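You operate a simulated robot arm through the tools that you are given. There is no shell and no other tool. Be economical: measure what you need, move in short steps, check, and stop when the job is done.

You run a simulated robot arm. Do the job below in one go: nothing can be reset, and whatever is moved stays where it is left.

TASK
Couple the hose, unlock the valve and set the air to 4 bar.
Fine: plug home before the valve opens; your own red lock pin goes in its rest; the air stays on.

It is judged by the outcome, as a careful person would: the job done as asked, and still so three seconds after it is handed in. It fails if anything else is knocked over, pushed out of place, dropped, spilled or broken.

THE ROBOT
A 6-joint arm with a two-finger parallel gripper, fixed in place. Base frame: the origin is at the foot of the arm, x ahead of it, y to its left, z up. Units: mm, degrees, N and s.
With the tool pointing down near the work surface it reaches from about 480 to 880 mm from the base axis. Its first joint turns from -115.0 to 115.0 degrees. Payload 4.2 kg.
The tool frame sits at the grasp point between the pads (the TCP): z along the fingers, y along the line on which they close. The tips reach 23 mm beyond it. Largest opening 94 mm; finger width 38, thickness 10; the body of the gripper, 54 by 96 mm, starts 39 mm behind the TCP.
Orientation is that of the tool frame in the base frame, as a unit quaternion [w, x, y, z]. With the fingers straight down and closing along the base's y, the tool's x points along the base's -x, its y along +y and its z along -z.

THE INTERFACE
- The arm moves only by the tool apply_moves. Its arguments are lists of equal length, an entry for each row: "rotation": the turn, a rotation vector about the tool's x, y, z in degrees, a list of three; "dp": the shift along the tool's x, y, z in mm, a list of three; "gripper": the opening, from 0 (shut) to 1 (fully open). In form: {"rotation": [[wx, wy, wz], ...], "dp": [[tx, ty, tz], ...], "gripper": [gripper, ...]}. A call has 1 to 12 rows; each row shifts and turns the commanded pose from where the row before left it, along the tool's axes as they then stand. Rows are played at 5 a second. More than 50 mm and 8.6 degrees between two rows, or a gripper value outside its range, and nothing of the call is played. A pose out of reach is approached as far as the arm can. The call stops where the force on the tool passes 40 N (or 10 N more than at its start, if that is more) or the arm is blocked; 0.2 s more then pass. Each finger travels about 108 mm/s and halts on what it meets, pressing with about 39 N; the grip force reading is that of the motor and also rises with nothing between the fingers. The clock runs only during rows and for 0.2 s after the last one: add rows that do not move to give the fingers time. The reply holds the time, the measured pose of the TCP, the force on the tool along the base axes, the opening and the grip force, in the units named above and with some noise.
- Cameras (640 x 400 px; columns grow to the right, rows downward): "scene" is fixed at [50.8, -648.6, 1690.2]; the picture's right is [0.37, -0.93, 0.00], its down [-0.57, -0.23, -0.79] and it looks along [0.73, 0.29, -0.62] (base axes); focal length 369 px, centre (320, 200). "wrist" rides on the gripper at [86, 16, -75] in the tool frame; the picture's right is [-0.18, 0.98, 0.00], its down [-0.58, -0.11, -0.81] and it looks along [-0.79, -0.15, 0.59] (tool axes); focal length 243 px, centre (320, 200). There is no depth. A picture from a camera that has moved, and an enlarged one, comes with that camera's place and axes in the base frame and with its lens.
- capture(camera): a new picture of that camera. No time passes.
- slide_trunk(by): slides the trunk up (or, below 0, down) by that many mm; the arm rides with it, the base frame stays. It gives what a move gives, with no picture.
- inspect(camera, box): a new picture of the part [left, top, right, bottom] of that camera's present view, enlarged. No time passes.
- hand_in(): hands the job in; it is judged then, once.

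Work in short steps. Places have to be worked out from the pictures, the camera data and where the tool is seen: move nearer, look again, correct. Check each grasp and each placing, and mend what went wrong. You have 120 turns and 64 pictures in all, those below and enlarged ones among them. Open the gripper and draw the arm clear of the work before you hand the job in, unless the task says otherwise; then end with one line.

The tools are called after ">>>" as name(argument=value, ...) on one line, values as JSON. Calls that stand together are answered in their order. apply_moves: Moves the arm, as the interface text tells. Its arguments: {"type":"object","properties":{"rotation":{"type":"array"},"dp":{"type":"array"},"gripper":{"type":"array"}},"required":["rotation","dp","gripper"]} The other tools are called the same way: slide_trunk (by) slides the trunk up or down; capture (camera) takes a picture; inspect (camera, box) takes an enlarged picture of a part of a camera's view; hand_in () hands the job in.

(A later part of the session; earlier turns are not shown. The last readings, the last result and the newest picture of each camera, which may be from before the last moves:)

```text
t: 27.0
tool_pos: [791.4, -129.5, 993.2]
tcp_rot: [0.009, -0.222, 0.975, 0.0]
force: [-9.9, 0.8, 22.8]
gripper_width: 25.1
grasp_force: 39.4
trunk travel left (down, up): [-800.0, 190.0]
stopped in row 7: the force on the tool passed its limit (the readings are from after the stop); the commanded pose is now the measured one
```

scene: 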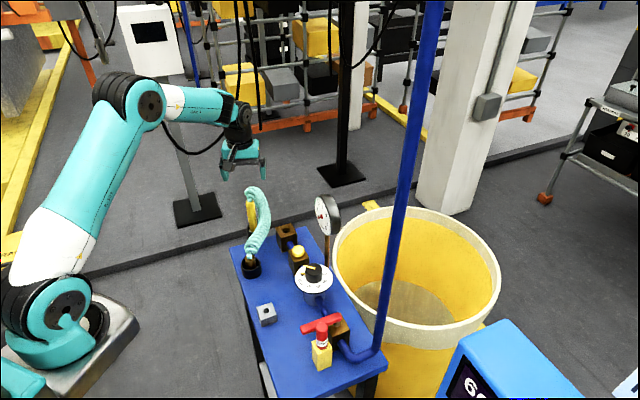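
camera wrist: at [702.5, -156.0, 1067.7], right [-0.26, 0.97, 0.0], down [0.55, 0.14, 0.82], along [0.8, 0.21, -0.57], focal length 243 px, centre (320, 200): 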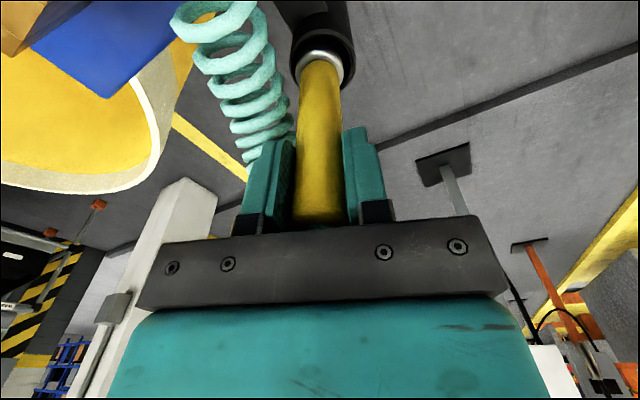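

Now only the -x force remains, so the far rim catches. I raise 6 mm, shift 4 mm back toward the arm, and lower.

>>> apply_moves(rotation=[[0, 0, 0], [0, 0, 0], [0, 0, 0], [0, 0, 0], [0, 0, 0], [0, 0, 0]], dp=[[0, 0, -8], [4.5, 0, 0], [0, 0, 7], [0, 0, 6], [0, 0, 5], [0, 0, 0]], gripper=[0, 0, 0, 0, 0, 0])

>>> inspect(camera="wrist", box=[245, 0, 395, 120])

```text
t: 28.0
tool_pos: [789.6, -131.2, 993.1]
tcp_rot: [0.013, -0.221, 0.975, 0.0]
force: [-10.7, 4.2, 22.1]
gripper_width: 24.8
grasp_force: 39.1
trunk travel left (down, up): [-800.0, 190.0]
stopped in row 5: the force on the tool passed its limit (the readings are from after the stop); the commanded pose is now the measured one
```

```text
3.33 times, centred on (320, 60) of wrist
camera zoom: at [703.0, -154.9, 1066.3], right [-0.26, 0.97, 0.0], down [0.55, 0.15, 0.82], along [0.79, 0.21, -0.57], focal length 809 px, centre (320, 667)
```

zoom: 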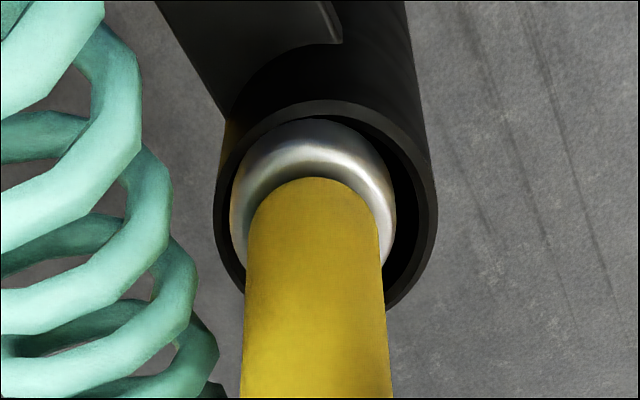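

The collar is now visibly inside the holster bore with the nozzle deep in it, only ~12 mm above its original seat, so it can't fall out. I relieve the load 1 mm and open the fingers a bit to let it settle.

>>> apply_moves(rotation=[[0, 0, 0], [0, 0, 0], [0, 0, 0], [0, 0, 0], [0, 0, 0]], dp=[[0, 0, -2], [0, 0, 0], [0, 0, 0], [0, 0, 0], [0, 0, 0]], gripper=[0.1, 0.32, 0.38, 0.45, 0.45])

>>> inspect(camera="wrist", box=[200, 0, 440, 240])

```text
t: 29.2
tool_pos: [791.8, -132.7, 994.3]
tcp_rot: [0.012, -0.221, 0.975, 0.0]
force: [0.8, 0.7, 7.4]
gripper_width: 42.4
grasp_force: 0.0
trunk travel left (down, up): [-800.0, 190.0]
```

```text
1.67 times, centred on (320, 120) of wrist
camera zoom: at [703.9, -155.2, 1066.1], right [-0.26, 0.97, 0.0], down [0.55, 0.15, 0.82], along [0.79, 0.21, -0.57], focal length 404 px, centre (320, 333)
```

zoom: 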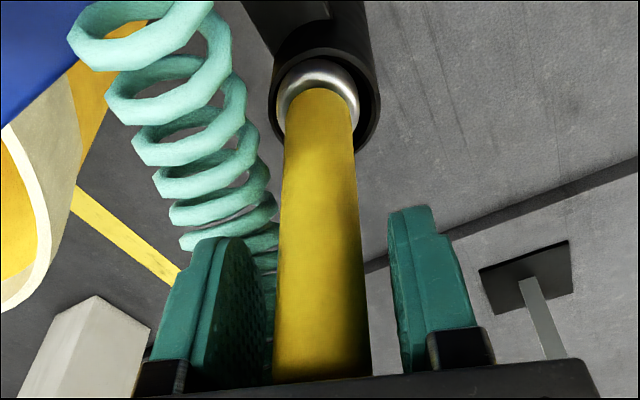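

There is still 7 N upward on the tool with fingers open: the gun's top stub is touching the palm. I raise the tool slowly with open fingers and see how the gun settles.

>>> apply_moves(rotation=[[0, 0, 0], [0, 0, 0], [0, 0, 0], [0, 0, 0]], dp=[[0, 0, -5], [0, 0, -5], [0, 0, 0], [0, 0, 0]], gripper=[0.5, 0.5, 0.5, 0.5])

>>> inspect(camera="wrist", box=[200, 0, 440, 240])

```text
t: 30.2
tool_pos: [791.0, -132.5, 1002.8]
tcp_rot: [0.011, -0.222, 0.975, 0.0]
force: [-0.1, -0.3, 0.1]
gripper_width: 47.1
grasp_force: 0.1
trunk travel left (down, up): [-800.0, 190.0]
```

```text
1.67 times, centred on (320, 120) of wrist
camera zoom: at [704.0, -155.4, 1075.6], right [-0.26, 0.97, 0.0], down [0.55, 0.15, 0.82], along [0.79, 0.21, -0.57], focal length 404 px, centre (320, 333)
```

zoom: 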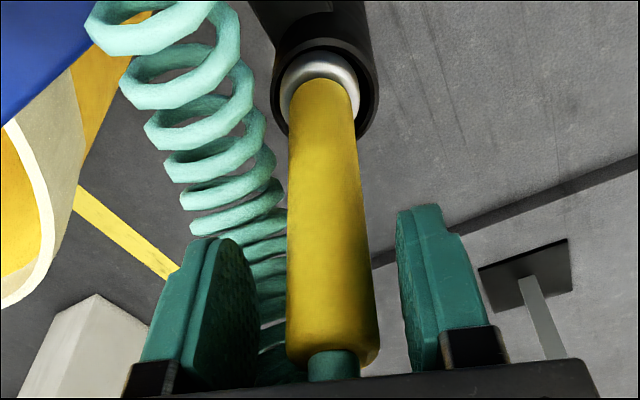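

Released; force is zero and the gun stands in the holster. I raise to the earlier viewpoint (z≈1046) to compare with the original position.

>>> apply_moves(rotation=[[0, 0, 0], [0, 0, 0], [0, 1.3, 0], [0, 0, 0]], dp=[[0, 0, -22], [0, 0, -21], [4.3, 0.5, 0], [0, 0, 0]], gripper=[1, 1, 1, 1])

>>> capture(camera="wrist")

```text
t: 31.2
tool_pos: [786.0, -132.7, 1045.7]
tcp_rot: [0.001, -0.221, 0.975, -0.003]
force: [0.2, -0.1, -0.5]
gripper_width: 94.2
grasp_force: 0.1
trunk travel left (down, up): [-800.0, 190.0]
```

```text
20 pictures are left
camera wrist: at [700.4, -156.2, 1120.8], right [-0.26, 0.97, -0.01], down [0.57, 0.16, 0.81], along [0.78, 0.21, -0.59], focal length 243 px, centre (320, 200)
```

wrist: 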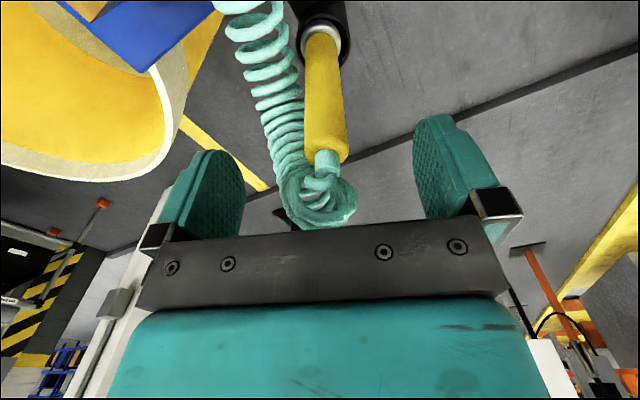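

The gun stands ~25 mm too high — its tip seems ~3–4 mm toward the arm of the original axis. I re-grasp it, lift slightly, pitch 1° / shift forward so the tip is on the original axis, and lower.

>>> apply_moves(rotation=[[-0.3, 0, 0], [0, 0, 0], [0, 0, 0], [0, 0, 0], [0, 0, 0], [0, 0, 0], [0, -1, 0], [0, 0, 0]], dp=[[-2, 0.7, 18], [0, 0, 17], [0, 0, 0], [0, 0, 0], [0, 0, 0], [0, 0, -10], [-1.5, 0, 0], [0, 0, 0]], gripper=[1, 1, 0.3, 0, 0, 0, 0, 0])

>>> inspect(camera="wrist", box=[245, 0, 395, 120])

```text
t: 33.0
tool_pos: [788.3, -131.3, 1021.2]
tcp_rot: [0.008, -0.222, 0.975, 0.002]
force: [-0.1, 1.3, -1.6]
gripper_width: 24.6
grasp_force: 38.9
trunk travel left (down, up): [-800.0, 190.0]
```

```text
3.33 times, centred on (320, 60) of wrist
camera zoom: at [702.5, -155.3, 1094.3], right [-0.26, 0.97, 0.0], down [0.56, 0.15, 0.82], along [0.79, 0.21, -0.58], focal length 809 px, centre (320, 667)
```

zoom: 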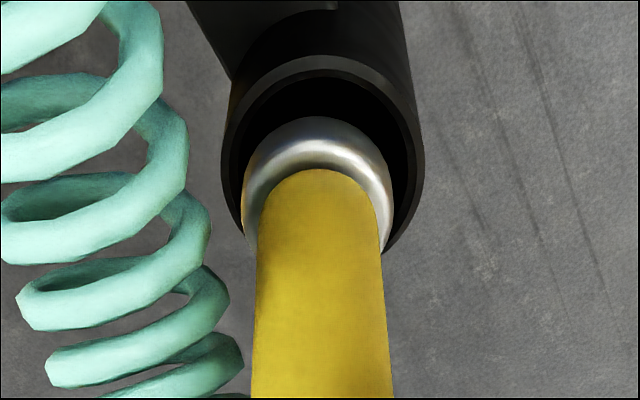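

Collar is now within ~1 mm of centred over the bore. I lower step by step.

>>> apply_moves(rotation=[[0, 0, 0], [0, 0, 0], [0, 0, 0], [0, 0, 0], [0, 0, 0], [0, 0, 0]], dp=[[0, 1, 6], [0.1, 0, 7], [0.1, 0, 7], [0.1, 0, 7], [0.1, 0, 7], [0, 0, 0]], gripper=[0, 0, 0, 0, 0, 0])

```text
t: 34.4
tool_pos: [788.1, -130.1, 990.7]
tcp_rot: [0.013, -0.221, 0.975, 0.001]
force: [-1.7, -1.0, 37.1]
gripper_width: 24.7
grasp_force: 39.4
trunk travel left (down, up): [-800.0, 190.0]
```

It went ~20 mm lower than before and now bears purely vertically: likely seated. I release and raise to the same comparison viewpoint.

>>> apply_moves(rotation=[[0, 0, 0], [0, 0, 0], [0, 0, 0], [0, 0, 0], [0, 1.3, 0], [0, 0, 0], [0, 0, 0]], dp=[[0, 0, -3], [0, 0, 0], [0, 0, 0], [0, 0, -25], [1, -1.5, -27], [0, 0, 0], [0, 0, 0]], gripper=[0.2, 0.5, 1, 1, 1, 1, 1])

>>> capture(camera="wrist")

```text
t: 36.0
tool_pos: [787.9, -132.6, 1042.1]
tcp_rot: [-0.003, -0.221, 0.975, -0.001]
force: [0.5, -0.6, -0.1]
gripper_width: 94.1
grasp_force: 0.0
trunk travel left (down, up): [-800.0, 190.0]
```

```text
18 pictures are left
camera wrist: at [702.2, -155.1, 1117.3], right [-0.26, 0.97, 0.0], down [0.57, 0.15, 0.8], along [0.78, 0.21, -0.59], focal length 243 px, centre (320, 200)
```

wrist: 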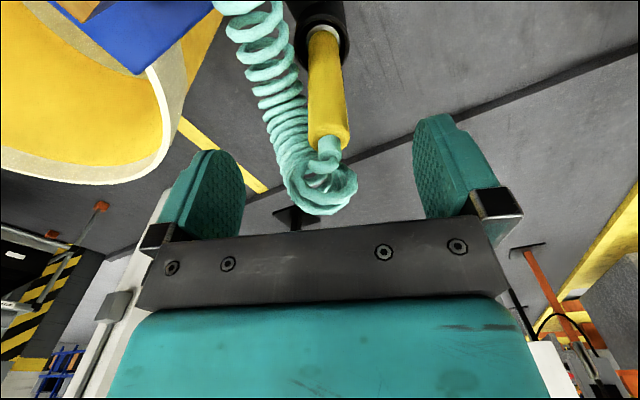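

The gun now sits in its holster again, collar down in the bore, free of the gripper. Next I go to view the brass plug in its cup.

>>> apply_moves(rotation=[[0, 0, 8.4], [0, 0, 8.4], [0, 0, 8.4], [0, 0, 0], [0, 0, 0], [0, 0, 0], [0, 0, 0], [0, 0, 0], [0, 0, 0]], dp=[[0, 0, -15], [0, 0, -15], [0, 0, -15], [37.6, -18, 0], [37.6, -18, 0], [37.6, -18, 0], [37.6, -18, 0], [37.6, -18, 20], [0, 0, 0]], gripper=[1, 1, 1, 1, 1, 1, 1, 1, 1])

>>> inspect(camera="wrist", box=[220, 0, 420, 160])

```text
t: 38.0
tool_pos: [601.4, -223.5, 1068.2]
tcp_rot: [-0.002, -0.003, 1.0, -0.001]
force: [0.4, 0.4, -0.6]
gripper_width: 93.9
grasp_force: 0.1
trunk travel left (down, up): [-800.0, 190.0]
```

```text
2.50 times, centred on (320, 80) of wrist
camera zoom: at [513.5, -209.0, 1143.3], right [0.18, 0.98, 0.0], down [0.59, -0.1, 0.8], along [0.79, -0.14, -0.59], focal length 606 px, centre (320, 500)
```

zoom: 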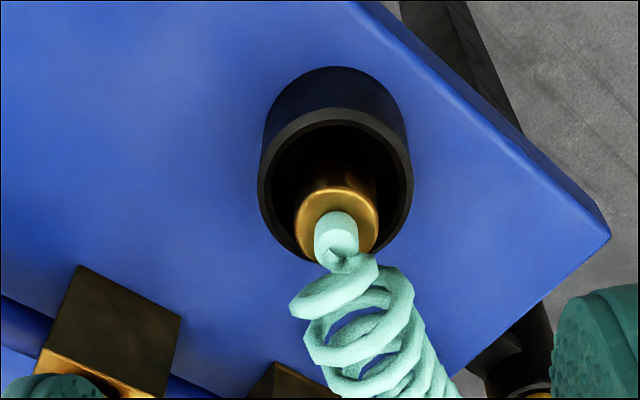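

Brass plug: top Ø27 at about (617.5,-222,954), standing ~18 mm above the cup rim. I lower around it to TCP z≈961 (tips just over the rim) and close.

>>> apply_moves(rotation=[[0, 0, 0], [0, 0, 0], [0, 0, 0], [0, 0, 0], [0, 0, 0], [0, 0, 0], [0, 0, 0], [0, 0, 0]], dp=[[-16, 1.5, 27], [0, 0, 30], [0, 0, 30], [0, 0, 20], [0, 0, 0], [0, 0, 0], [0, 0, 0], [0, 0, 0]], gripper=[1, 1, 1, 1, 1, 0.4, 0, 0])

>>> inspect(camera="wrist", box=[220, 60, 420, 240])

```text
t: 39.8
tool_pos: [616.2, -222.9, 961.0]
tcp_rot: [-0.002, -0.003, 1.0, -0.001]
force: [-0.7, -0.1, 0.1]
gripper_width: 26.2
grasp_force: 39.0
trunk travel left (down, up): [-800.0, 190.0]
```

```text
2.22 times, centred on (320, 150) of wrist
camera zoom: at [529.0, -207.2, 1035.7], right [0.18, 0.98, 0.0], down [0.59, -0.1, 0.8], along [0.79, -0.14, -0.59], focal length 539 px, centre (320, 311)
```

zoom: 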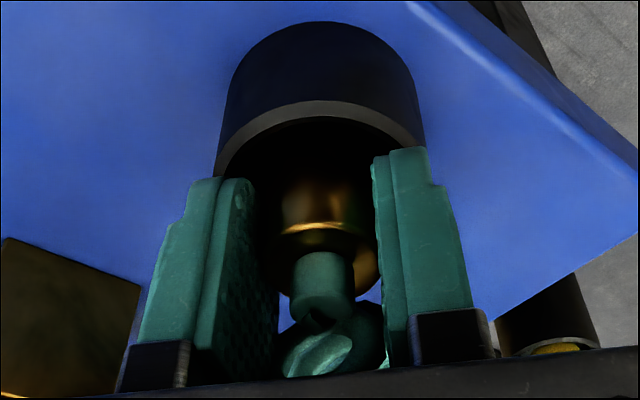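

Gripped at 26.2 mm. I lift straight up and look at the plug.

>>> apply_moves(rotation=[[0, 0, 0], [0, 0, 0], [0, 0, 0], [0, 0, 0], [0, 0, 0], [0, 0, 0]], dp=[[0, 0, -15], [0, 0, -25], [0, 0, -35], [0, 0, -35], [0, 0, -20], [0, 0, 0]], gripper=[0, 0, 0, 0, 0, 0])

>>> inspect(camera="scene", box=[210, 180, 320, 280])

```text
t: 41.2
tool_pos: [617.2, -223.4, 1091.9]
tcp_rot: [-0.001, -0.004, 1.0, -0.001]
force: [0.2, -0.5, -1.1]
gripper_width: 26.3
grasp_force: 38.5
trunk travel left (down, up): [-800.0, 190.0]
```

```text
4.00 times, centred on (265, 230) of scene
camera zoom: at [50.8, -648.6, 1690.2], right [0.37, -0.93, 0.0], down [-0.57, -0.23, -0.79], along [0.73, 0.29, -0.62], focal length 1475 px, centre (540, 80)
```

zoom: 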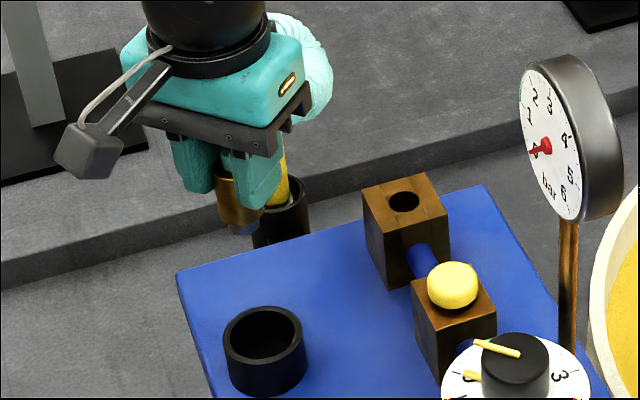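

The plug has a brass body and short steel nose extending ~22 mm below the fingertips. I carry it over the socket (~(747,-268)) and look.

>>> apply_moves(rotation=[[0, 0, 0], [0, 0, 0], [0, 0, 0], [0, 0, 0], [0, 0, 0]], dp=[[-43, -15, 0], [-43, -15, 0], [-44, -14.6, 0], [0, 0, 32], [0, 0, 0]], gripper=[0, 0, 0, 0, 0])

>>> inspect(camera="wrist", box=[260, 50, 380, 170])

```text
t: 42.4
tool_pos: [745.9, -266.3, 1059.0]
tcp_rot: [-0.002, -0.004, 1.0, -0.001]
force: [-0.3, -1.0, -0.9]
gripper_width: 26.3
grasp_force: 39.1
trunk travel left (down, up): [-800.0, 190.0]
```

```text
3.33 times, centred on (320, 110) of wrist
camera zoom: at [659.3, -251.1, 1133.6], right [0.18, 0.98, 0.0], down [0.59, -0.1, 0.8], along [0.79, -0.14, -0.59], focal length 809 px, centre (320, 500)
```

zoom: 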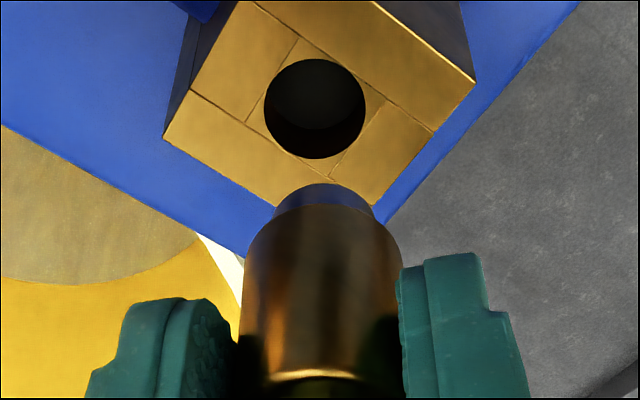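

The socket bore has a floor ~14 mm down, and the nose Ø≈18 fits the Ø≈21 hole. It needs about 1 mm forward and 2 mm to -y; I correct and lower 34 mm, then check.

>>> apply_moves(rotation=[[0, 0, 0], [0, 0, 0], [0, 0, 0]], dp=[[-0.8, -2.2, 14], [0, 0, 20], [0, 0, 0]], gripper=[0, 0, 0])

>>> inspect(camera="wrist", box=[260, 50, 380, 170])

>>> inspect(camera="scene", box=[270, 205, 310, 245])

```text
t: 43.2
tool_pos: [746.5, -268.6, 1024.2]
tcp_rot: [-0.002, -0.003, 1.0, -0.002]
force: [-0.4, -0.2, 0.5]
gripper_width: 26.2
grasp_force: 38.7
trunk travel left (down, up): [-800.0, 190.0]
```

```text
3.33 times, centred on (320, 110) of wrist
camera zoom: at [660.0, -253.3, 1099.3], right [0.18, 0.98, 0.0], down [0.59, -0.1, 0.8], along [0.79, -0.14, -0.59], focal length 809 px, centre (320, 500)
```

zoom: 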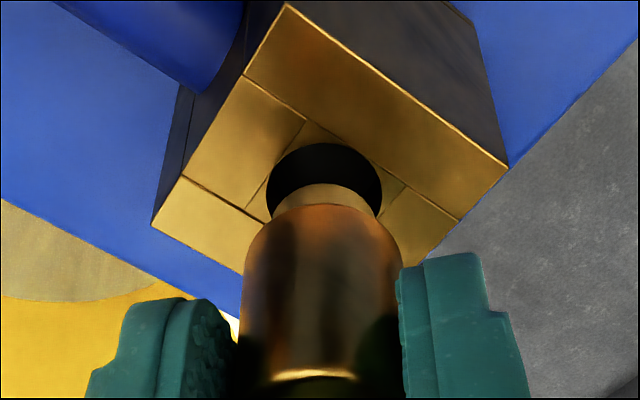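

```text
10.00 times, centred on (290, 225) of scene
camera zoom: at [50.8, -648.6, 1690.2], right [0.37, -0.93, 0.0], down [-0.57, -0.23, -0.79], along [0.73, 0.29, -0.62], focal length 3687 px, centre (620, -50)
```

zoom: 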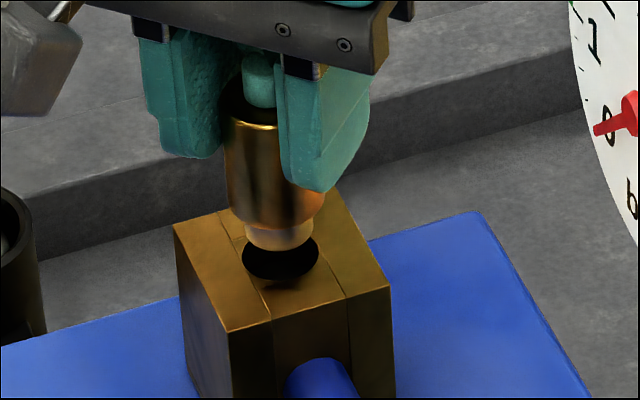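

Nose and hole agree within ~1 mm. I nudge (+0.7,-0.4) and lower in small steps.

>>> apply_moves(rotation=[[0, 0, 0], [0, 0, 0], [0, 0, 0], [0, 0, 0], [0, 0, 0], [0, 0, 0]], dp=[[-0.7, -0.4, 4], [0, 0, 4], [0, 0, 4], [0, 0, 4], [0, 0, 3], [0, 0, 0]], gripper=[0, 0, 0, 0, 0, 0])

```text
t: 44.6
tool_pos: [748.4, -268.1, 1007.1]
tcp_rot: [0.0, -0.003, 1.0, -0.001]
force: [2.7, -1.0, 27.3]
gripper_width: 26.5
grasp_force: 38.8
trunk travel left (down, up): [-800.0, 190.0]
```

Contact at z≈1007 with 27 N. I look at where the nose is.

>>> inspect(camera="scene", box=[275, 215, 305, 245])

```text
13.33 times, centred on (290, 230) of scene
camera zoom: at [50.8, -648.6, 1690.2], right [0.37, -0.93, 0.0], down [-0.57, -0.23, -0.79], along [0.73, 0.29, -0.62], focal length 4916 px, centre (720, -200)
```

zoom: 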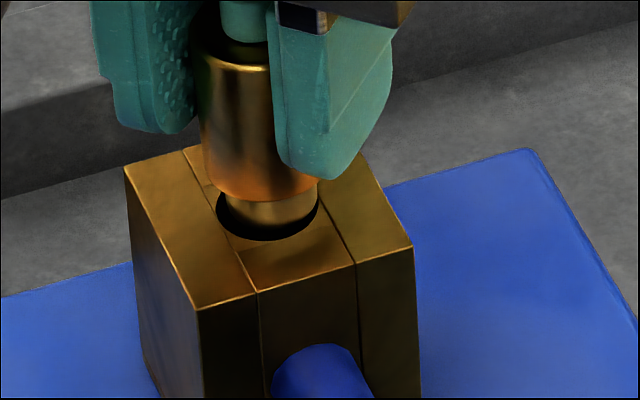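

The nose sits slightly right/back of centre in the hole mouth. I lift 3 mm, shift (-1,+0.7) and lower again.

>>> apply_moves(rotation=[[0, 0, 0], [0, 0, 0], [0, 0, 0], [0, 0, 0], [0, 0, 0], [0, 0, 0]], dp=[[0, 0, -4], [1.0, 0.7, 0], [0, 0, 3], [0, 0, 3], [0, 0, 3], [0, 0, 0]], gripper=[0, 0, 0, 0, 0, 0])

```text
t: 46.0
tool_pos: [746.0, -266.8, 1000.4]
tcp_rot: [-0.001, -0.004, 1.0, -0.001]
force: [0.9, 0.9, -0.4]
gripper_width: 26.5
grasp_force: 39.4
trunk travel left (down, up): [-800.0, 190.0]
```

It slipped in: z≈1000 with no force. I continue downward to seat it.

>>> apply_moves(rotation=[[0, 0, 0], [0, 0, 0], [0, 0, 0], [0, 0, 0], [0, 0, 0]], dp=[[0, 0, 3], [0, 0, 3], [0, 0, 3], [0, 0, 3], [0, 0, 0]], gripper=[0, 0, 0, 0, 0])

```text
t: 47.2
tool_pos: [746.9, -268.0, 991.2]
tcp_rot: [0.001, -0.003, 1.0, -0.002]
force: [5.0, -2.3, 27.8]
gripper_width: 26.7
grasp_force: 39.0
trunk travel left (down, up): [-800.0, 190.0]
```

Contact at ~992, ~16 mm in, near the floor depth. I press a little more to be sure it is home, then look.

>>> apply_moves(rotation=[[0, 0, 0], [0, 0, 0], [0, 0, 0]], dp=[[0, 0, 2], [0, 0, 2], [0, 0, 0]], gripper=[0, 0, 0])

>>> inspect(camera="scene", box=[275, 215, 305, 245])

```text
t: 47.9
tool_pos: [748.0, -269.3, 988.2]
tcp_rot: [0.001, -0.003, 1.0, -0.002]
force: [-2.7, 0.8, 15.5]
gripper_width: 26.2
grasp_force: 39.2
trunk travel left (down, up): [-800.0, 190.0]
stopped in row 3: the force on the tool passed its limit (the readings are from after the stop); the commanded pose is now the measured one
```

```text
13.33 times, centred on (290, 230) of scene
camera zoom: at [50.8, -648.6, 1690.2], right [0.37, -0.93, 0.0], down [-0.57, -0.23, -0.79], along [0.73, 0.29, -0.62], focal length 4916 px, centre (720, -200)
```

zoom: 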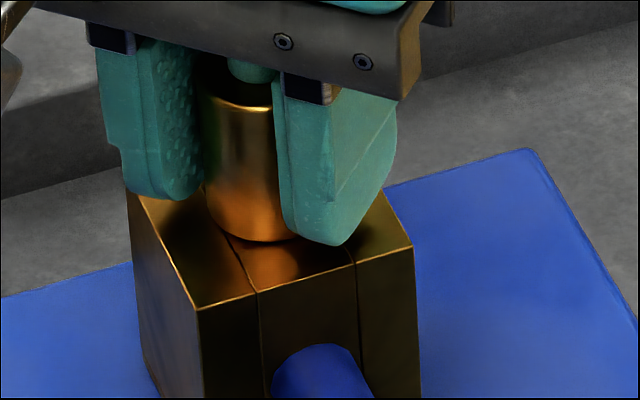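

Shoulder is flush on the block: plug home. I release and raise well clear.

>>> apply_moves(rotation=[[0, 0, 0], [0, 0, 0], [0, 0, 0], [0, 0, 0], [0, 0, 0], [0, 0, 0], [0, 0, 0], [0, 0, 8], [0, 0, 8], [0, 0, 8], [0, 0, 8], [0, 0, 8]], dp=[[0, 0, 0], [0, 0, 0], [0, 0, 0], [0, 0, -45], [0, 0, -45], [0, 0, -48], [0, 0, -48], [0, 0, 0], [0, 0, 0], [0, 0, 0], [0, 0, 0], [0, 0, 0]], gripper=[0.3, 0.7, 1, 1, 1, 1, 1, 1, 1, 1, 1, 1])

>>> apply_moves(rotation=[[0, 0, 0], [0, 0, 0], [0, 0, 0], [0, 0, 0], [0, 0, 0], [0, 0, 0], [0, 0, 0], [0, 0, 0], [0, 0, 0]], dp=[[25, -40.8, 0], [25, -40.8, 0], [25, -40.8, 0], [25, -40.8, 0], [25, -40.8, 0], [25, -40.8, 0], [25, -40.8, 0], [25, -40.4, 0], [0, 0, 0]], gripper=[1, 1, 1, 1, 1, 1, 1, 1, 1])

>>> capture(camera="wrist")

```text
t: 50.5
tool_pos: [747.6, -267.8, 1172.6]
tcp_rot: [0.0, 0.341, 0.94, -0.002]
force: [0.3, 0.3, -0.7]
gripper_width: 93.8
grasp_force: 0.1
trunk travel left (down, up): [-800.0, 190.0]
```

```text
t: 52.5
tool_pos: [387.1, -391.1, 1172.3]
tcp_rot: [0.001, 0.339, 0.941, -0.003]
force: [0.5, -0.7, -0.1]
gripper_width: 94.0
grasp_force: 0.1
trunk travel left (down, up): [-800.0, 190.0]
```

```text
9 pictures are left
camera wrist: at [329.8, -324.3, 1247.5], right [0.77, 0.64, 0.0], down [0.38, -0.45, 0.81], along [0.52, -0.62, -0.59], focal length 243 px, centre (320, 200)
```

wrist: 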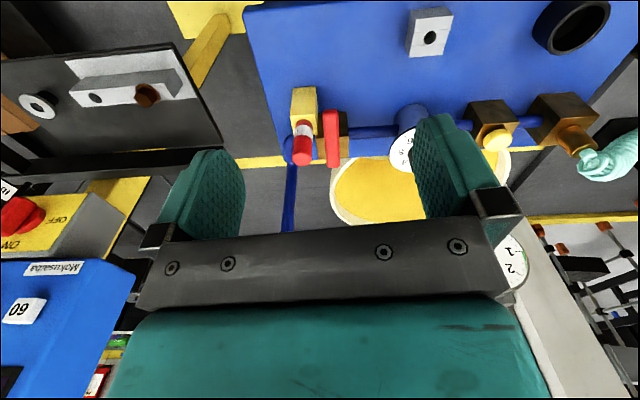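

Triangulated: pin at ≈(447,-495), top z≈1034; lever bar from ≈(450,-450) to ≈(512,-515) at z≈990 (pivot at far end); rest hole ≈(499.5,-333,931). I grip the pin's upper part from above, staying higher than the bar.

>>> apply_moves(rotation=[[0, 0, 0], [0, 0, 0], [0, 0, 0], [0, 0, 0], [0, 0, 0], [0, 0, 0], [0, 0, 0]], dp=[[-37.5, -14, 0], [-37.5, -14, 0], [-37.5, -14, 0], [0, 0, 35], [0, 0, 35], [0, 0, 15], [0, 0, 0]], gripper=[1, 1, 1, 1, 1, 1, 1])

>>> inspect(camera="wrist", box=[200, 0, 440, 240])

```text
t: 54.1
tool_pos: [446.6, -495.4, 1089.1]
tcp_rot: [0.002, 0.339, 0.941, -0.002]
force: [0.6, 0.0, 0.2]
gripper_width: 93.9
grasp_force: 0.0
trunk travel left (down, up): [-800.0, 190.0]
```

```text
1.67 times, centred on (320, 120) of wrist
camera zoom: at [389.2, -428.1, 1162.6], right [0.77, 0.64, 0.0], down [0.38, -0.45, 0.81], along [0.52, -0.62, -0.59], focal length 404 px, centre (320, 333)
```

zoom: 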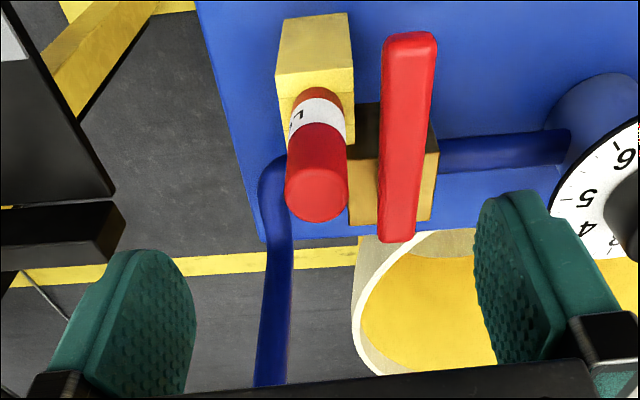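

Pin is ~3.5 mm ahead of the tool axis. I correct, lower to z≈1030 and close.

>>> apply_moves(rotation=[[0, 0, 0], [0, 0, 0], [0, 0, 0], [0, 0, 0], [0, 0, 0], [0, 0, 0]], dp=[[-3.4, -1.7, 20], [0, 0, 20], [0, 0, 19], [0, 0, 0], [0, 0, 0], [0, 0, 0]], gripper=[1, 1, 1, 0.4, 0, 0])

```text
t: 55.5
tool_pos: [446.8, -499.5, 1030.8]
tcp_rot: [0.0, 0.339, 0.941, -0.001]
force: [-0.1, -0.1, 0.5]
gripper_width: 22.2
grasp_force: 38.8
trunk travel left (down, up): [-800.0, 190.0]
```

Gripped at 22 mm. I pull the pin straight up and look.

>>> apply_moves(rotation=[[0, 0, 0], [0, 0, 0], [0, 0, 0], [0, 0, 0], [0, 0, 0], [0, 0, 0]], dp=[[0, 0, -10], [0, 0, -20], [0, 0, -30], [0, 0, -30], [0, 0, -30], [0, 0, 0]], gripper=[0, 0, 0, 0, 0, 0])

>>> inspect(camera="scene", box=[240, 220, 390, 380])

```text
t: 56.9
tool_pos: [446.8, -499.7, 1149.1]
tcp_rot: [0.0, 0.339, 0.941, -0.002]
force: [0.1, -0.9, -0.1]
gripper_width: 22.3
grasp_force: 38.7
trunk travel left (down, up): [-800.0, 190.0]
```

```text
2.50 times, centred on (315, 300) of scene
camera zoom: at [50.8, -648.6, 1690.2], right [0.37, -0.93, 0.0], down [-0.57, -0.23, -0.79], along [0.73, 0.29, -0.62], focal length 922 px, centre (332, -50)
```

zoom: 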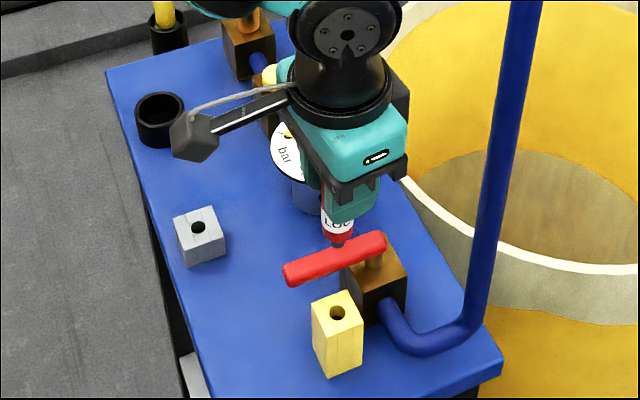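

Pin is out. I carry it over the grey rest at ≈(499.5,-333) and check alignment.

>>> apply_moves(rotation=[[0, 0, 0], [0, 0, 0], [0, 0, 0], [0, 0, 0], [0, 0, 0], [0, 0, 0], [0, 0, 0]], dp=[[16.4, 40.5, 0], [16.4, 40.5, 0], [16.4, 40.5, 0], [16.4, 40.5, 0], [0, 0, 35], [0, 0, 35], [0, 0, 0]], gripper=[0, 0, 0, 0, 0, 0, 0])

>>> inspect(camera="wrist", box=[260, 20, 380, 140])

```text
t: 58.5
tool_pos: [500.9, -332.8, 1077.6]
tcp_rot: [0.001, 0.338, 0.941, -0.002]
force: [-0.3, 0.6, -1.2]
gripper_width: 22.5
grasp_force: 38.7
trunk travel left (down, up): [-800.0, 190.0]
```

```text
3.33 times, centred on (320, 80) of wrist
camera zoom: at [443.6, -266.7, 1153.5], right [0.77, 0.64, 0.0], down [0.38, -0.45, 0.81], along [0.52, -0.62, -0.59], focal length 809 px, centre (320, 600)
```

zoom: 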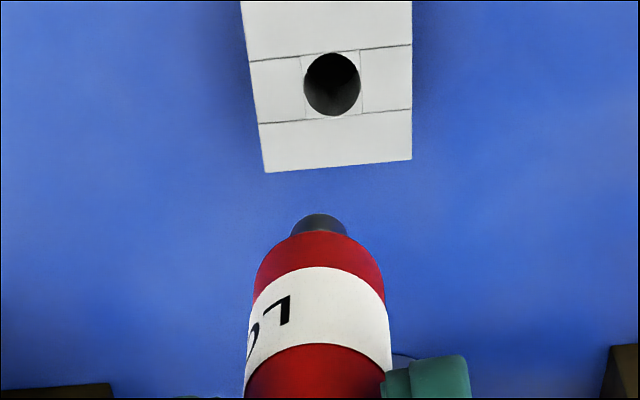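

The hole is ~3 mm to tool +y and ~1.5 mm back. I correct, lower 54 mm and check once.

>>> apply_moves(rotation=[[0, 0, 0], [0, 0, 0], [0, 0, 0]], dp=[[0.9, 3.4, 14], [0, 0, 40], [0, 0, 0]], gripper=[0, 0, 0])

>>> inspect(camera="wrist", box=[260, 20, 380, 140])

```text
t: 59.3
tool_pos: [501.4, -330.7, 1024.1]
tcp_rot: [0.001, 0.339, 0.941, -0.003]
force: [-1.7, 0.0, 0.1]
gripper_width: 22.6
grasp_force: 38.9
trunk travel left (down, up): [-800.0, 190.0]
```

```text
3.33 times, centred on (320, 80) of wrist
camera zoom: at [443.8, -263.5, 1098.7], right [0.77, 0.64, 0.0], down [0.38, -0.45, 0.81], along [0.52, -0.62, -0.59], focal length 809 px, centre (320, 600)
```

zoom: 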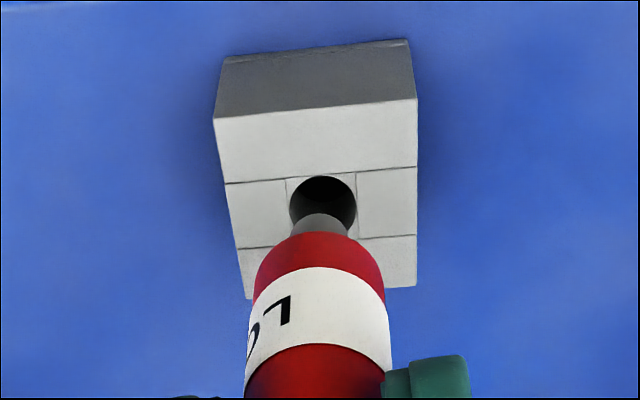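

Nearly aligned (≈1 mm forward, 0.6 mm sideways). I correct and lower in small steps.

>>> apply_moves(rotation=[[0, 0, 0], [0, 0, 0], [0, 0, 0], [0, 0, 0], [0, 0, 0], [0, 0, 0], [0, 0, 0]], dp=[[-1.2, 0.4, 6], [0, 0, 6], [0, 0, 5], [0, 0, 5], [0, 0, 4], [0, 0, 3], [0, 0, 0]], gripper=[0, 0, 0, 0, 0, 0, 0])

```text
t: 60.9
tool_pos: [503.0, -331.5, 996.2]
tcp_rot: [0.001, 0.34, 0.941, -0.001]
force: [1.9, -1.1, -0.7]
gripper_width: 22.2
grasp_force: 38.6
trunk travel left (down, up): [-800.0, 190.0]
```

No force with the shank ~11 mm below the rest's top: it's in. I continue until it seats.

>>> apply_moves(rotation=[[0, 0, 0], [0, 0, 0], [0, 0, 0], [0, 0, 0], [0, 0, 0]], dp=[[0, 0, 3], [0, 0, 2], [0, 0, 2], [0, 0, 2], [0, 0, 0]], gripper=[0, 0, 0, 0, 0])

```text
t: 62.1
tool_pos: [500.5, -332.2, 986.9]
tcp_rot: [0.003, 0.338, 0.941, -0.003]
force: [3.2, -4.2, 34.4]
gripper_width: 22.6
grasp_force: 38.8
trunk travel left (down, up): [-800.0, 190.0]
```

Pin seated in its rest. I release, raise, move beside the lever's regulator side with the fingers shut, keeping above everything.

>>> apply_moves(rotation=[[0, 0, 0], [0, 0, 0], [0, 0, 0], [0, 0, 0], [0, 0, 0], [0, 0, 0], [0, 0, 0], [0, 0, 0], [0, 0, 0]], dp=[[0, 0, -1], [0, 0, 0], [0, 0, 0], [0, 0, -40], [0, 0, -40], [0, 0, -32], [-35, -46.8, 0], [-35.3, -46.8, 0], [0, 0, 0]], gripper=[0.3, 0.7, 1, 1, 1, 1, 0.5, 0, 0])

>>> inspect(camera="wrist", box=[200, 0, 480, 200])

```text
refused: row 7 steps farther than a row can; nothing moved
```

```text
2.00 times, centred on (340, 100) of wrist
camera zoom: at [445.6, -263.1, 1062.4], right [0.77, 0.64, 0.0], down [0.38, -0.45, 0.81], along [0.52, -0.62, -0.59], focal length 485 px, centre (280, 400)
```

zoom: 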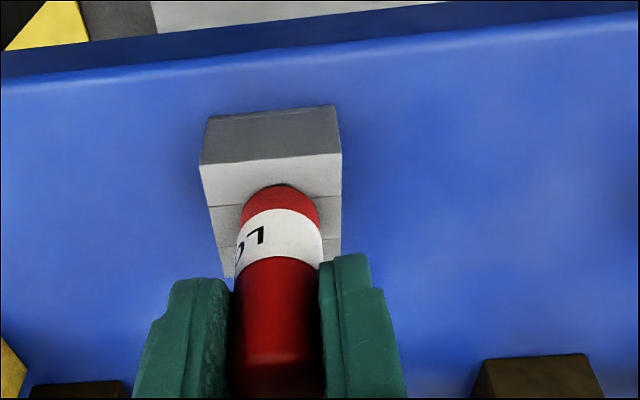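

The row was too long, but the picture confirms the pin is flush in its rest. I repeat with shorter rows.

>>> apply_moves(rotation=[[0, 0, 0], [0, 0, 0], [0, 0, 0], [0, 0, 0], [0, 0, 0], [0, 0, 0], [0, 0, 0], [0, 0, 0], [0, 0, 0], [0, 0, 0]], dp=[[0, 0, -1], [0, 0, 0], [0, 0, 0], [0, 0, -40], [0, 0, -40], [0, 0, -32], [-23.4, -31.2, 0], [-23.4, -31.2, 0], [-23.5, -31.2, 0], [0, 0, 0]], gripper=[0.3, 0.7, 1, 1, 1, 1, 1, 0.5, 0, 0])

```text
t: 64.3
tool_pos: [496.7, -447.5, 1101.9]
tcp_rot: [0.001, 0.339, 0.941, -0.001]
force: [-0.3, -0.1, 0.4]
gripper_width: 0.0
grasp_force: 38.9
trunk travel left (down, up): [-800.0, 190.0]
```

Fingers shut, clear beside the lever. I lower to z≈1006 (tips ≈983).

>>> apply_moves(rotation=[[0, 0, 0], [0, 0, 0], [0, 0, 0], [0, 0, 0]], dp=[[0, 0, 40], [0, 0, 36], [0, 0, 20], [0, 0, 0]], gripper=[0, 0, 0, 0])

```text
t: 65.3
tool_pos: [496.8, -446.6, 1005.0]
tcp_rot: [0.002, 0.339, 0.941, -0.002]
force: [-0.1, -0.4, 0.9]
gripper_width: 0.3
grasp_force: 39.8
trunk travel left (down, up): [-800.0, 190.0]
```

I push the lever along its arc about the pivot ≈(505,-506), first half.

>>> apply_moves(rotation=[[0, 0, 0], [0, 0, 0], [0, 0, 0], [0, 0, 0], [0, 0, 0], [0, 0, 0]], dp=[[0.5, -7.5, 0], [0.6, -7.4, 0], [5.7, -8.1, 0], [4, -10.5, 0], [1.6, -12.7, 0], [0, 0, 0]], gripper=[0, 0, 0, 0, 0, 0])

```text
t: 66.7
tool_pos: [456.8, -476.0, 1003.3]
tcp_rot: [0.001, 0.339, 0.941, -0.001]
force: [1.3, 1.0, -0.7]
gripper_width: 0.2
grasp_force: 39.1
trunk travel left (down, up): [-800.0, 190.0]
```

Low resistance. I continue the second half to past 90°, then check with one scene picture.

>>> apply_moves(rotation=[[0, 0, 0], [0, 0, 0], [0, 0, 0], [0, 0, 0], [0, 0, 0]], dp=[[-2.7, -13.9, 0], [-7.4, -13.4, 0], [-12, -11.3, 0], [-5.3, -3.3, 0], [0, 0, 0]], gripper=[0, 0, 0, 0, 0])

>>> inspect(camera="scene", box=[230, 185, 390, 385])

```text
t: 67.9
tool_pos: [452.8, -525.2, 1005.4]
tcp_rot: [-0.001, 0.34, 0.94, -0.002]
force: [-0.8, 1.3, 0.3]
gripper_width: 0.2
grasp_force: 38.6
trunk travel left (down, up): [-800.0, 190.0]
```

```text
2.00 times, centred on (310, 285) of scene
camera zoom: at [50.8, -648.6, 1690.2], right [0.37, -0.93, 0.0], down [-0.57, -0.23, -0.79], along [0.73, 0.29, -0.62], focal length 737 px, centre (340, 30)
```

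zoom: 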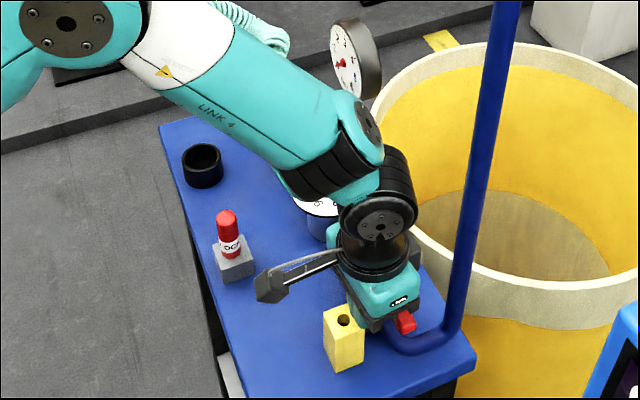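

The lever now lies along the pipe, ~92° turned: valve open; gauge still 0 as the regulator is at 0. I raise and move to view the knob and gauge together.

>>> apply_moves(rotation=[[0, 0, 0], [0, 0, 0], [0, 0, 0], [0, 0, 0], [0, 0, 0], [0, 0, 0], [0, 0, 0], [0, 0, 0], [0, 0, 0]], dp=[[0, 0, -49], [0, 0, -49], [0, 0, -49], [0, 0, -48], [4, 47, 0], [4, 47, 0], [4, 47, 0], [4.3, 46.9, 0], [0, 0, 0]], gripper=[0, 0, 0, 0, 0.3, 0.6, 1, 1, 1])

>>> capture(camera="wrist")

```text
t: 69.9
tool_pos: [558.4, -368.6, 1198.9]
tcp_rot: [0.0, 0.339, 0.941, -0.002]
force: [-0.6, -0.3, 0.7]
gripper_width: 93.7
grasp_force: 0.0
trunk travel left (down, up): [-800.0, 190.0]
```

```text
2 pictures are left
camera wrist: at [502.4, -300.8, 1272.9], right [0.77, 0.64, 0.0], down [0.38, -0.45, 0.81], along [0.52, -0.62, -0.59], focal length 243 px, centre (320, 200)
```

wrist: 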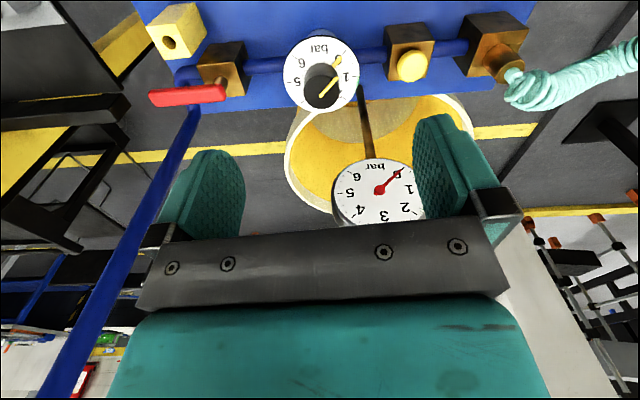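

Lever is along the pipe. Knob axis ≈(598.5,-416.3), top z≈1014; scale is ~45°/bar clockwise, so 4 bar ≈180° clockwise; gauge is ~45 mm beyond the knob so I'll use strokes with yaw between +5° and −55°. I move above the knob and rotate to +5°.

>>> apply_moves(rotation=[[0, 0, 0], [0, 0, 0], [0, 0, -7.4], [0, 0, -7.4], [0, 0, -7.4], [0, 0, -7.4], [0, 0, -7.4], [0, 0, -7.4], [0, 0, 0]], dp=[[-30.7, -5.7, 0], [-30.6, -5.6, 0], [0, 0, 0], [0, 0, 0], [0, 0, 0], [0, 0, 0], [0, 0, 0], [0, 0, 0], [0, 0, 0]], gripper=[1, 1, 1, 1, 1, 1, 1, 1, 1])

>>> apply_moves(rotation=[[0, 0, 0], [0, 0, 0], [0, 0, 0], [0, 0, 0], [0, 0, 0], [0, 0, 0], [0, 0, 0], [0, 0, 0], [0, 0, 0]], dp=[[0, 0, 35], [0, 0, 35], [0, 0, 30], [0, 0, 25], [0, 0, 20], [0, 0, 15], [0, 0, 13], [0, 0, 10], [0, 0, 0]], gripper=[1, 1, 1, 1, 1, 1, 1, 1, 1])

```text
t: 71.9
tool_pos: [599.7, -415.8, 1198.7]
tcp_rot: [0.0, -0.043, 0.999, -0.002]
force: [-0.7, -0.3, -0.6]
gripper_width: 94.2
grasp_force: 0.1
trunk travel left (down, up): [-800.0, 190.0]
```

```text
t: 73.9
tool_pos: [599.9, -418.7, 1017.3]
tcp_rot: [0.0, -0.042, 0.999, -0.002]
force: [0.7, -0.1, 0.9]
gripper_width: 94.2
grasp_force: 0.1
trunk travel left (down, up): [-800.0, 190.0]
```

No contact; I recentre by 2 mm and close on the knob.

>>> apply_moves(rotation=[[0, 0, 0], [0, 0, 0], [0, 0, 0], [0, 0, 0]], dp=[[1, 2, 2], [0, 0, 0], [0, 0, 0], [0, 0, 0]], gripper=[1, 0.6, 0, 0])

```text
t: 74.9
tool_pos: [600.1, -416.4, 1015.3]
tcp_rot: [0.002, -0.042, 0.999, -0.002]
force: [5.1, -12.6, -1.3]
gripper_width: 41.5
grasp_force: 44.8
trunk travel left (down, up): [-800.0, 190.0]
```

Gripped at 41.5 mm with a 12 N side load (knob slightly to -y). I ease it by 1.5 mm before turning.

>>> apply_moves(rotation=[[0, 0, 0], [0, 0, 0]], dp=[[-0.5, -1.8, 0], [0, 0, 0]], gripper=[0, 0])

```text
t: 75.5
tool_pos: [598.8, -417.1, 1014.6]
tcp_rot: [-0.001, -0.042, 0.999, -0.001]
force: [-3.5, -4.7, 1.0]
gripper_width: 41.6
grasp_force: 45.1
trunk travel left (down, up): [-800.0, 190.0]
```

Good. First stroke: 60° clockwise (seen from above).

>>> apply_moves(rotation=[[0, 0, 7.5], [0, 0, 7.5], [0, 0, 7.5], [0, 0, 7.5], [0, 0, 7.5], [0, 0, 7.5], [0, 0, 7.5], [0, 0, 7.5], [0, 0, 0]], dp=[[0, -0.5, 0], [0, 0, 0], [0, 0, 0], [0, 0, 0], [0, 0, 0], [0, 0, 0], [0, 0, 0], [0, 0, 0], [0, 0, 0]], gripper=[0, 0, 0, 0, 0, 0, 0, 0, 0])

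```text
t: 77.5
tool_pos: [599.7, -415.0, 1014.8]
tcp_rot: [0.0, 0.462, 0.887, 0.0]
force: [6.2, 33.8, -0.1]
gripper_width: 41.8
grasp_force: 44.7
trunk travel left (down, up): [-800.0, 190.0]
```

Turned ~60° (side load from slight eccentricity). I open, rotate back with the fingers open, and read the free pose.

>>> apply_moves(rotation=[[0, 0, 0], [0, 0, 0], [0, 0, 0], [0, 0, -7.5], [0, 0, -7.5], [0, 0, -7.5], [0, 0, -7.5], [0, 0, -7.5], [0, 0, -7.5], [0, 0, -7.5], [0, 0, -7.5], [0, 0, 0]], dp=[[0, 0, 0], [0, 0, 0], [0, 0, 0], [0, 0, 0], [0, 0, 0], [0, 0, 0], [0, 0, 0], [0, 0, 0], [0, 0, 0], [0, 0, 0], [0, 0, 0], [0, 0, 0]], gripper=[0.6, 1, 1, 1, 1, 1, 1, 1, 1, 1, 1, 1])

```text
t: 80.1
tool_pos: [598.8, -418.3, 1014.7]
tcp_rot: [0.0, -0.042, 0.999, -0.002]
force: [0.5, -0.8, 0.4]
gripper_width: 94.1
grasp_force: 0.0
trunk travel left (down, up): [-800.0, 190.0]
```

The eccentricity implies the knob centre is ≈(601.5,-417.5). I shift, regrip and read.

>>> apply_moves(rotation=[[0, 0, 0], [0, 0, 0], [0, 0, 0], [0, 0, 0]], dp=[[-2.7, 0.6, 0], [0, 0, 0], [0, 0, 0], [0, 0, 0]], gripper=[1, 0.6, 0, 0])

>>> apply_moves(rotation=[[0, 0, 7.5], [0, 0, 7.5], [0, 0, 7.5], [0, 0, 7.5], [0, 0, 7.5], [0, 0, 7.5], [0, 0, 7.5], [0, 0, 7.5], [0, 0, 0]], dp=[[0, 0, 0], [0, 0, 0], [0, 0, 0], [0, 0, 0], [0, 0, 0], [0, 0, 0], [0, 0, 0], [0, 0, 0], [0, 0, 0]], gripper=[0, 0, 0, 0, 0, 0, 0, 0, 0])

```text
t: 81.1
tool_pos: [602.4, -417.3, 1015.1]
tcp_rot: [0.001, -0.042, 0.999, -0.002]
force: [0.8, -0.7, -0.2]
gripper_width: 41.1
grasp_force: 44.5
trunk travel left (down, up): [-800.0, 190.0]
```

```text
t: 83.1
tool_pos: [601.0, -415.5, 1014.8]
tcp_rot: [-0.001, 0.464, 0.886, -0.001]
force: [-20.3, 8.7, -0.8]
gripper_width: 41.7
grasp_force: 45.2
trunk travel left (down, up): [-800.0, 190.0]
```

Total ≈120°. I go back with open fingers for the third stroke.

>>> apply_moves(rotation=[[0, 0, 0], [0, 0, 0], [0, 0, 0], [0, 0, -7.5], [0, 0, -7.5], [0, 0, -7.5], [0, 0, -7.5], [0, 0, -7.5], [0, 0, -7.5], [0, 0, -7.5], [0, 0, -7.5], [0, 0, 0]], dp=[[0, 0, 0], [0, 0, 0], [0, 0, 0], [0, 0, 0], [0, 0, 0], [0, 0, 0], [0, 0, 0], [0, 0, 0], [0, 0, 0], [0, 0, 0], [0, 0, 0], [0, 0, 0]], gripper=[0.6, 1, 1, 1, 1, 1, 1, 1, 1, 1, 1, 1])

>>> apply_moves(rotation=[[0, 0, 0], [0, 0, 0], [0, 0, 0], [0, 0, 0]], dp=[[0.8, 0.3, 0], [0, 0, 0], [0, 0, 0], [0, 0, 0]], gripper=[1, 0.6, 0, 0])

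>>> apply_moves(rotation=[[0, 0, 7.5], [0, 0, 7.5], [0, 0, 7.5], [0, 0, 7.5], [0, 0, 7.5], [0, 0, 7.5], [0, 0, 7.5], [0, 0, 7.5], [0, 0, 0]], dp=[[0, 0, 0], [0, 0, 0], [0, 0, 0], [0, 0, 0], [0, 0, 0], [0, 0, 0], [0, 0, 0], [0, 0, 0], [0, 0, 0]], gripper=[0, 0, 0, 0, 0, 0, 0, 0, 0])

```text
t: 84.4
tool_pos: [596.8, -424.8, 1013.4]
tcp_rot: [0.0, 0.341, 0.94, -0.007]
force: [-13.1, -25.3, -6.2]
gripper_width: 94.3
grasp_force: 0.0
trunk travel left (down, up): [-800.0, 190.0]
stopped in row 6: the force on the tool passed its limit (the readings are from after the stop); the commanded pose is now the measured one
```

```text
t: 84.9
tool_pos: [596.2, -425.1, 1012.9]
tcp_rot: [-0.002, 0.343, 0.939, -0.009]
force: [-5.9, -19.7, -7.8]
gripper_width: 59.3
grasp_force: 4.0
trunk travel left (down, up): [-800.0, 190.0]
stopped in row 2: the force on the tool passed its limit (the readings are from after the stop); the commanded pose is now the measured one
```

```text
t: 85.7
tool_pos: [600.4, -416.2, 1011.1]
tcp_rot: [-0.001, 0.488, 0.873, -0.001]
force: [22.1, 27.6, -2.1]
gripper_width: 41.6
grasp_force: 45.0
trunk travel left (down, up): [-800.0, 190.0]
stopped in row 3: the force on the tool passed its limit (the readings are from after the stop); the commanded pose is now the measured one
```

Something blocked the return swing, and the chained calls left the gripper closed on the knob again at yaw −58°. I stop and look with one enlarged scene picture (gauge and gripper).

>>> inspect(camera="scene", box=[270, 175, 370, 300])

```text
3.20 times, centred on (320, 238) of scene
camera zoom: at [50.8, -648.6, 1690.2], right [0.37, -0.93, 0.0], down [-0.57, -0.23, -0.79], along [0.73, 0.29, -0.62], focal length 1180 px, centre (320, 80)
```

zoom: 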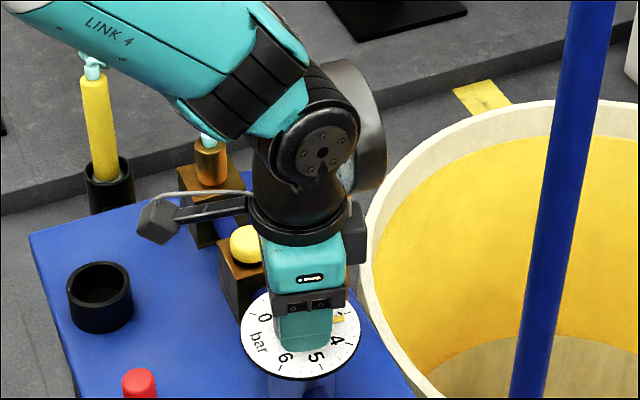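

The index on the dial now sits at ≈3.2 (between 3 and 4), consistent with ~144° turned; ~36° more is needed. I open only slightly (61 mm), let it relax, and raise straight up step by step.

>>> apply_moves(rotation=[[0, 0, 0], [0, 0, 0], [0, 0, 0]], dp=[[0, 0, 0], [0, 0, 0], [0, 0, 0]], gripper=[0.55, 0.65, 0.65])

```text
t: 86.5
tool_pos: [596.7, -421.5, 1012.0]
tcp_rot: [-0.001, 0.493, 0.87, -0.005]
force: [-0.2, 0.1, 0.1]
gripper_width: 61.0
grasp_force: 0.0
trunk travel left (down, up): [-800.0, 190.0]
```

Free now with no contact. I recentre on the knob, level the tool, and rise above the gauge height.

>>> apply_moves(rotation=[[-0.55, 0, 0], [0, 0, 0], [0, 0, 0], [0, 0, 0], [0, 0, 0], [0, 0, 0], [0, 0, 0]], dp=[[1.5, 5, 0], [0, 0, -25], [0, 0, -40], [0, 0, -40], [0, 0, -40], [0, 0, -45], [0, 0, 0]], gripper=[0.65, 0.65, 0.65, 0.65, 0.65, 0.65, 0.65])

```text
t: 88.1
tool_pos: [600.3, -415.3, 1202.7]
tcp_rot: [0.001, 0.492, 0.87, 0.001]
force: [-0.2, -0.1, -0.2]
gripper_width: 61.2
grasp_force: 0.0
trunk travel left (down, up): [-800.0, 190.0]
```

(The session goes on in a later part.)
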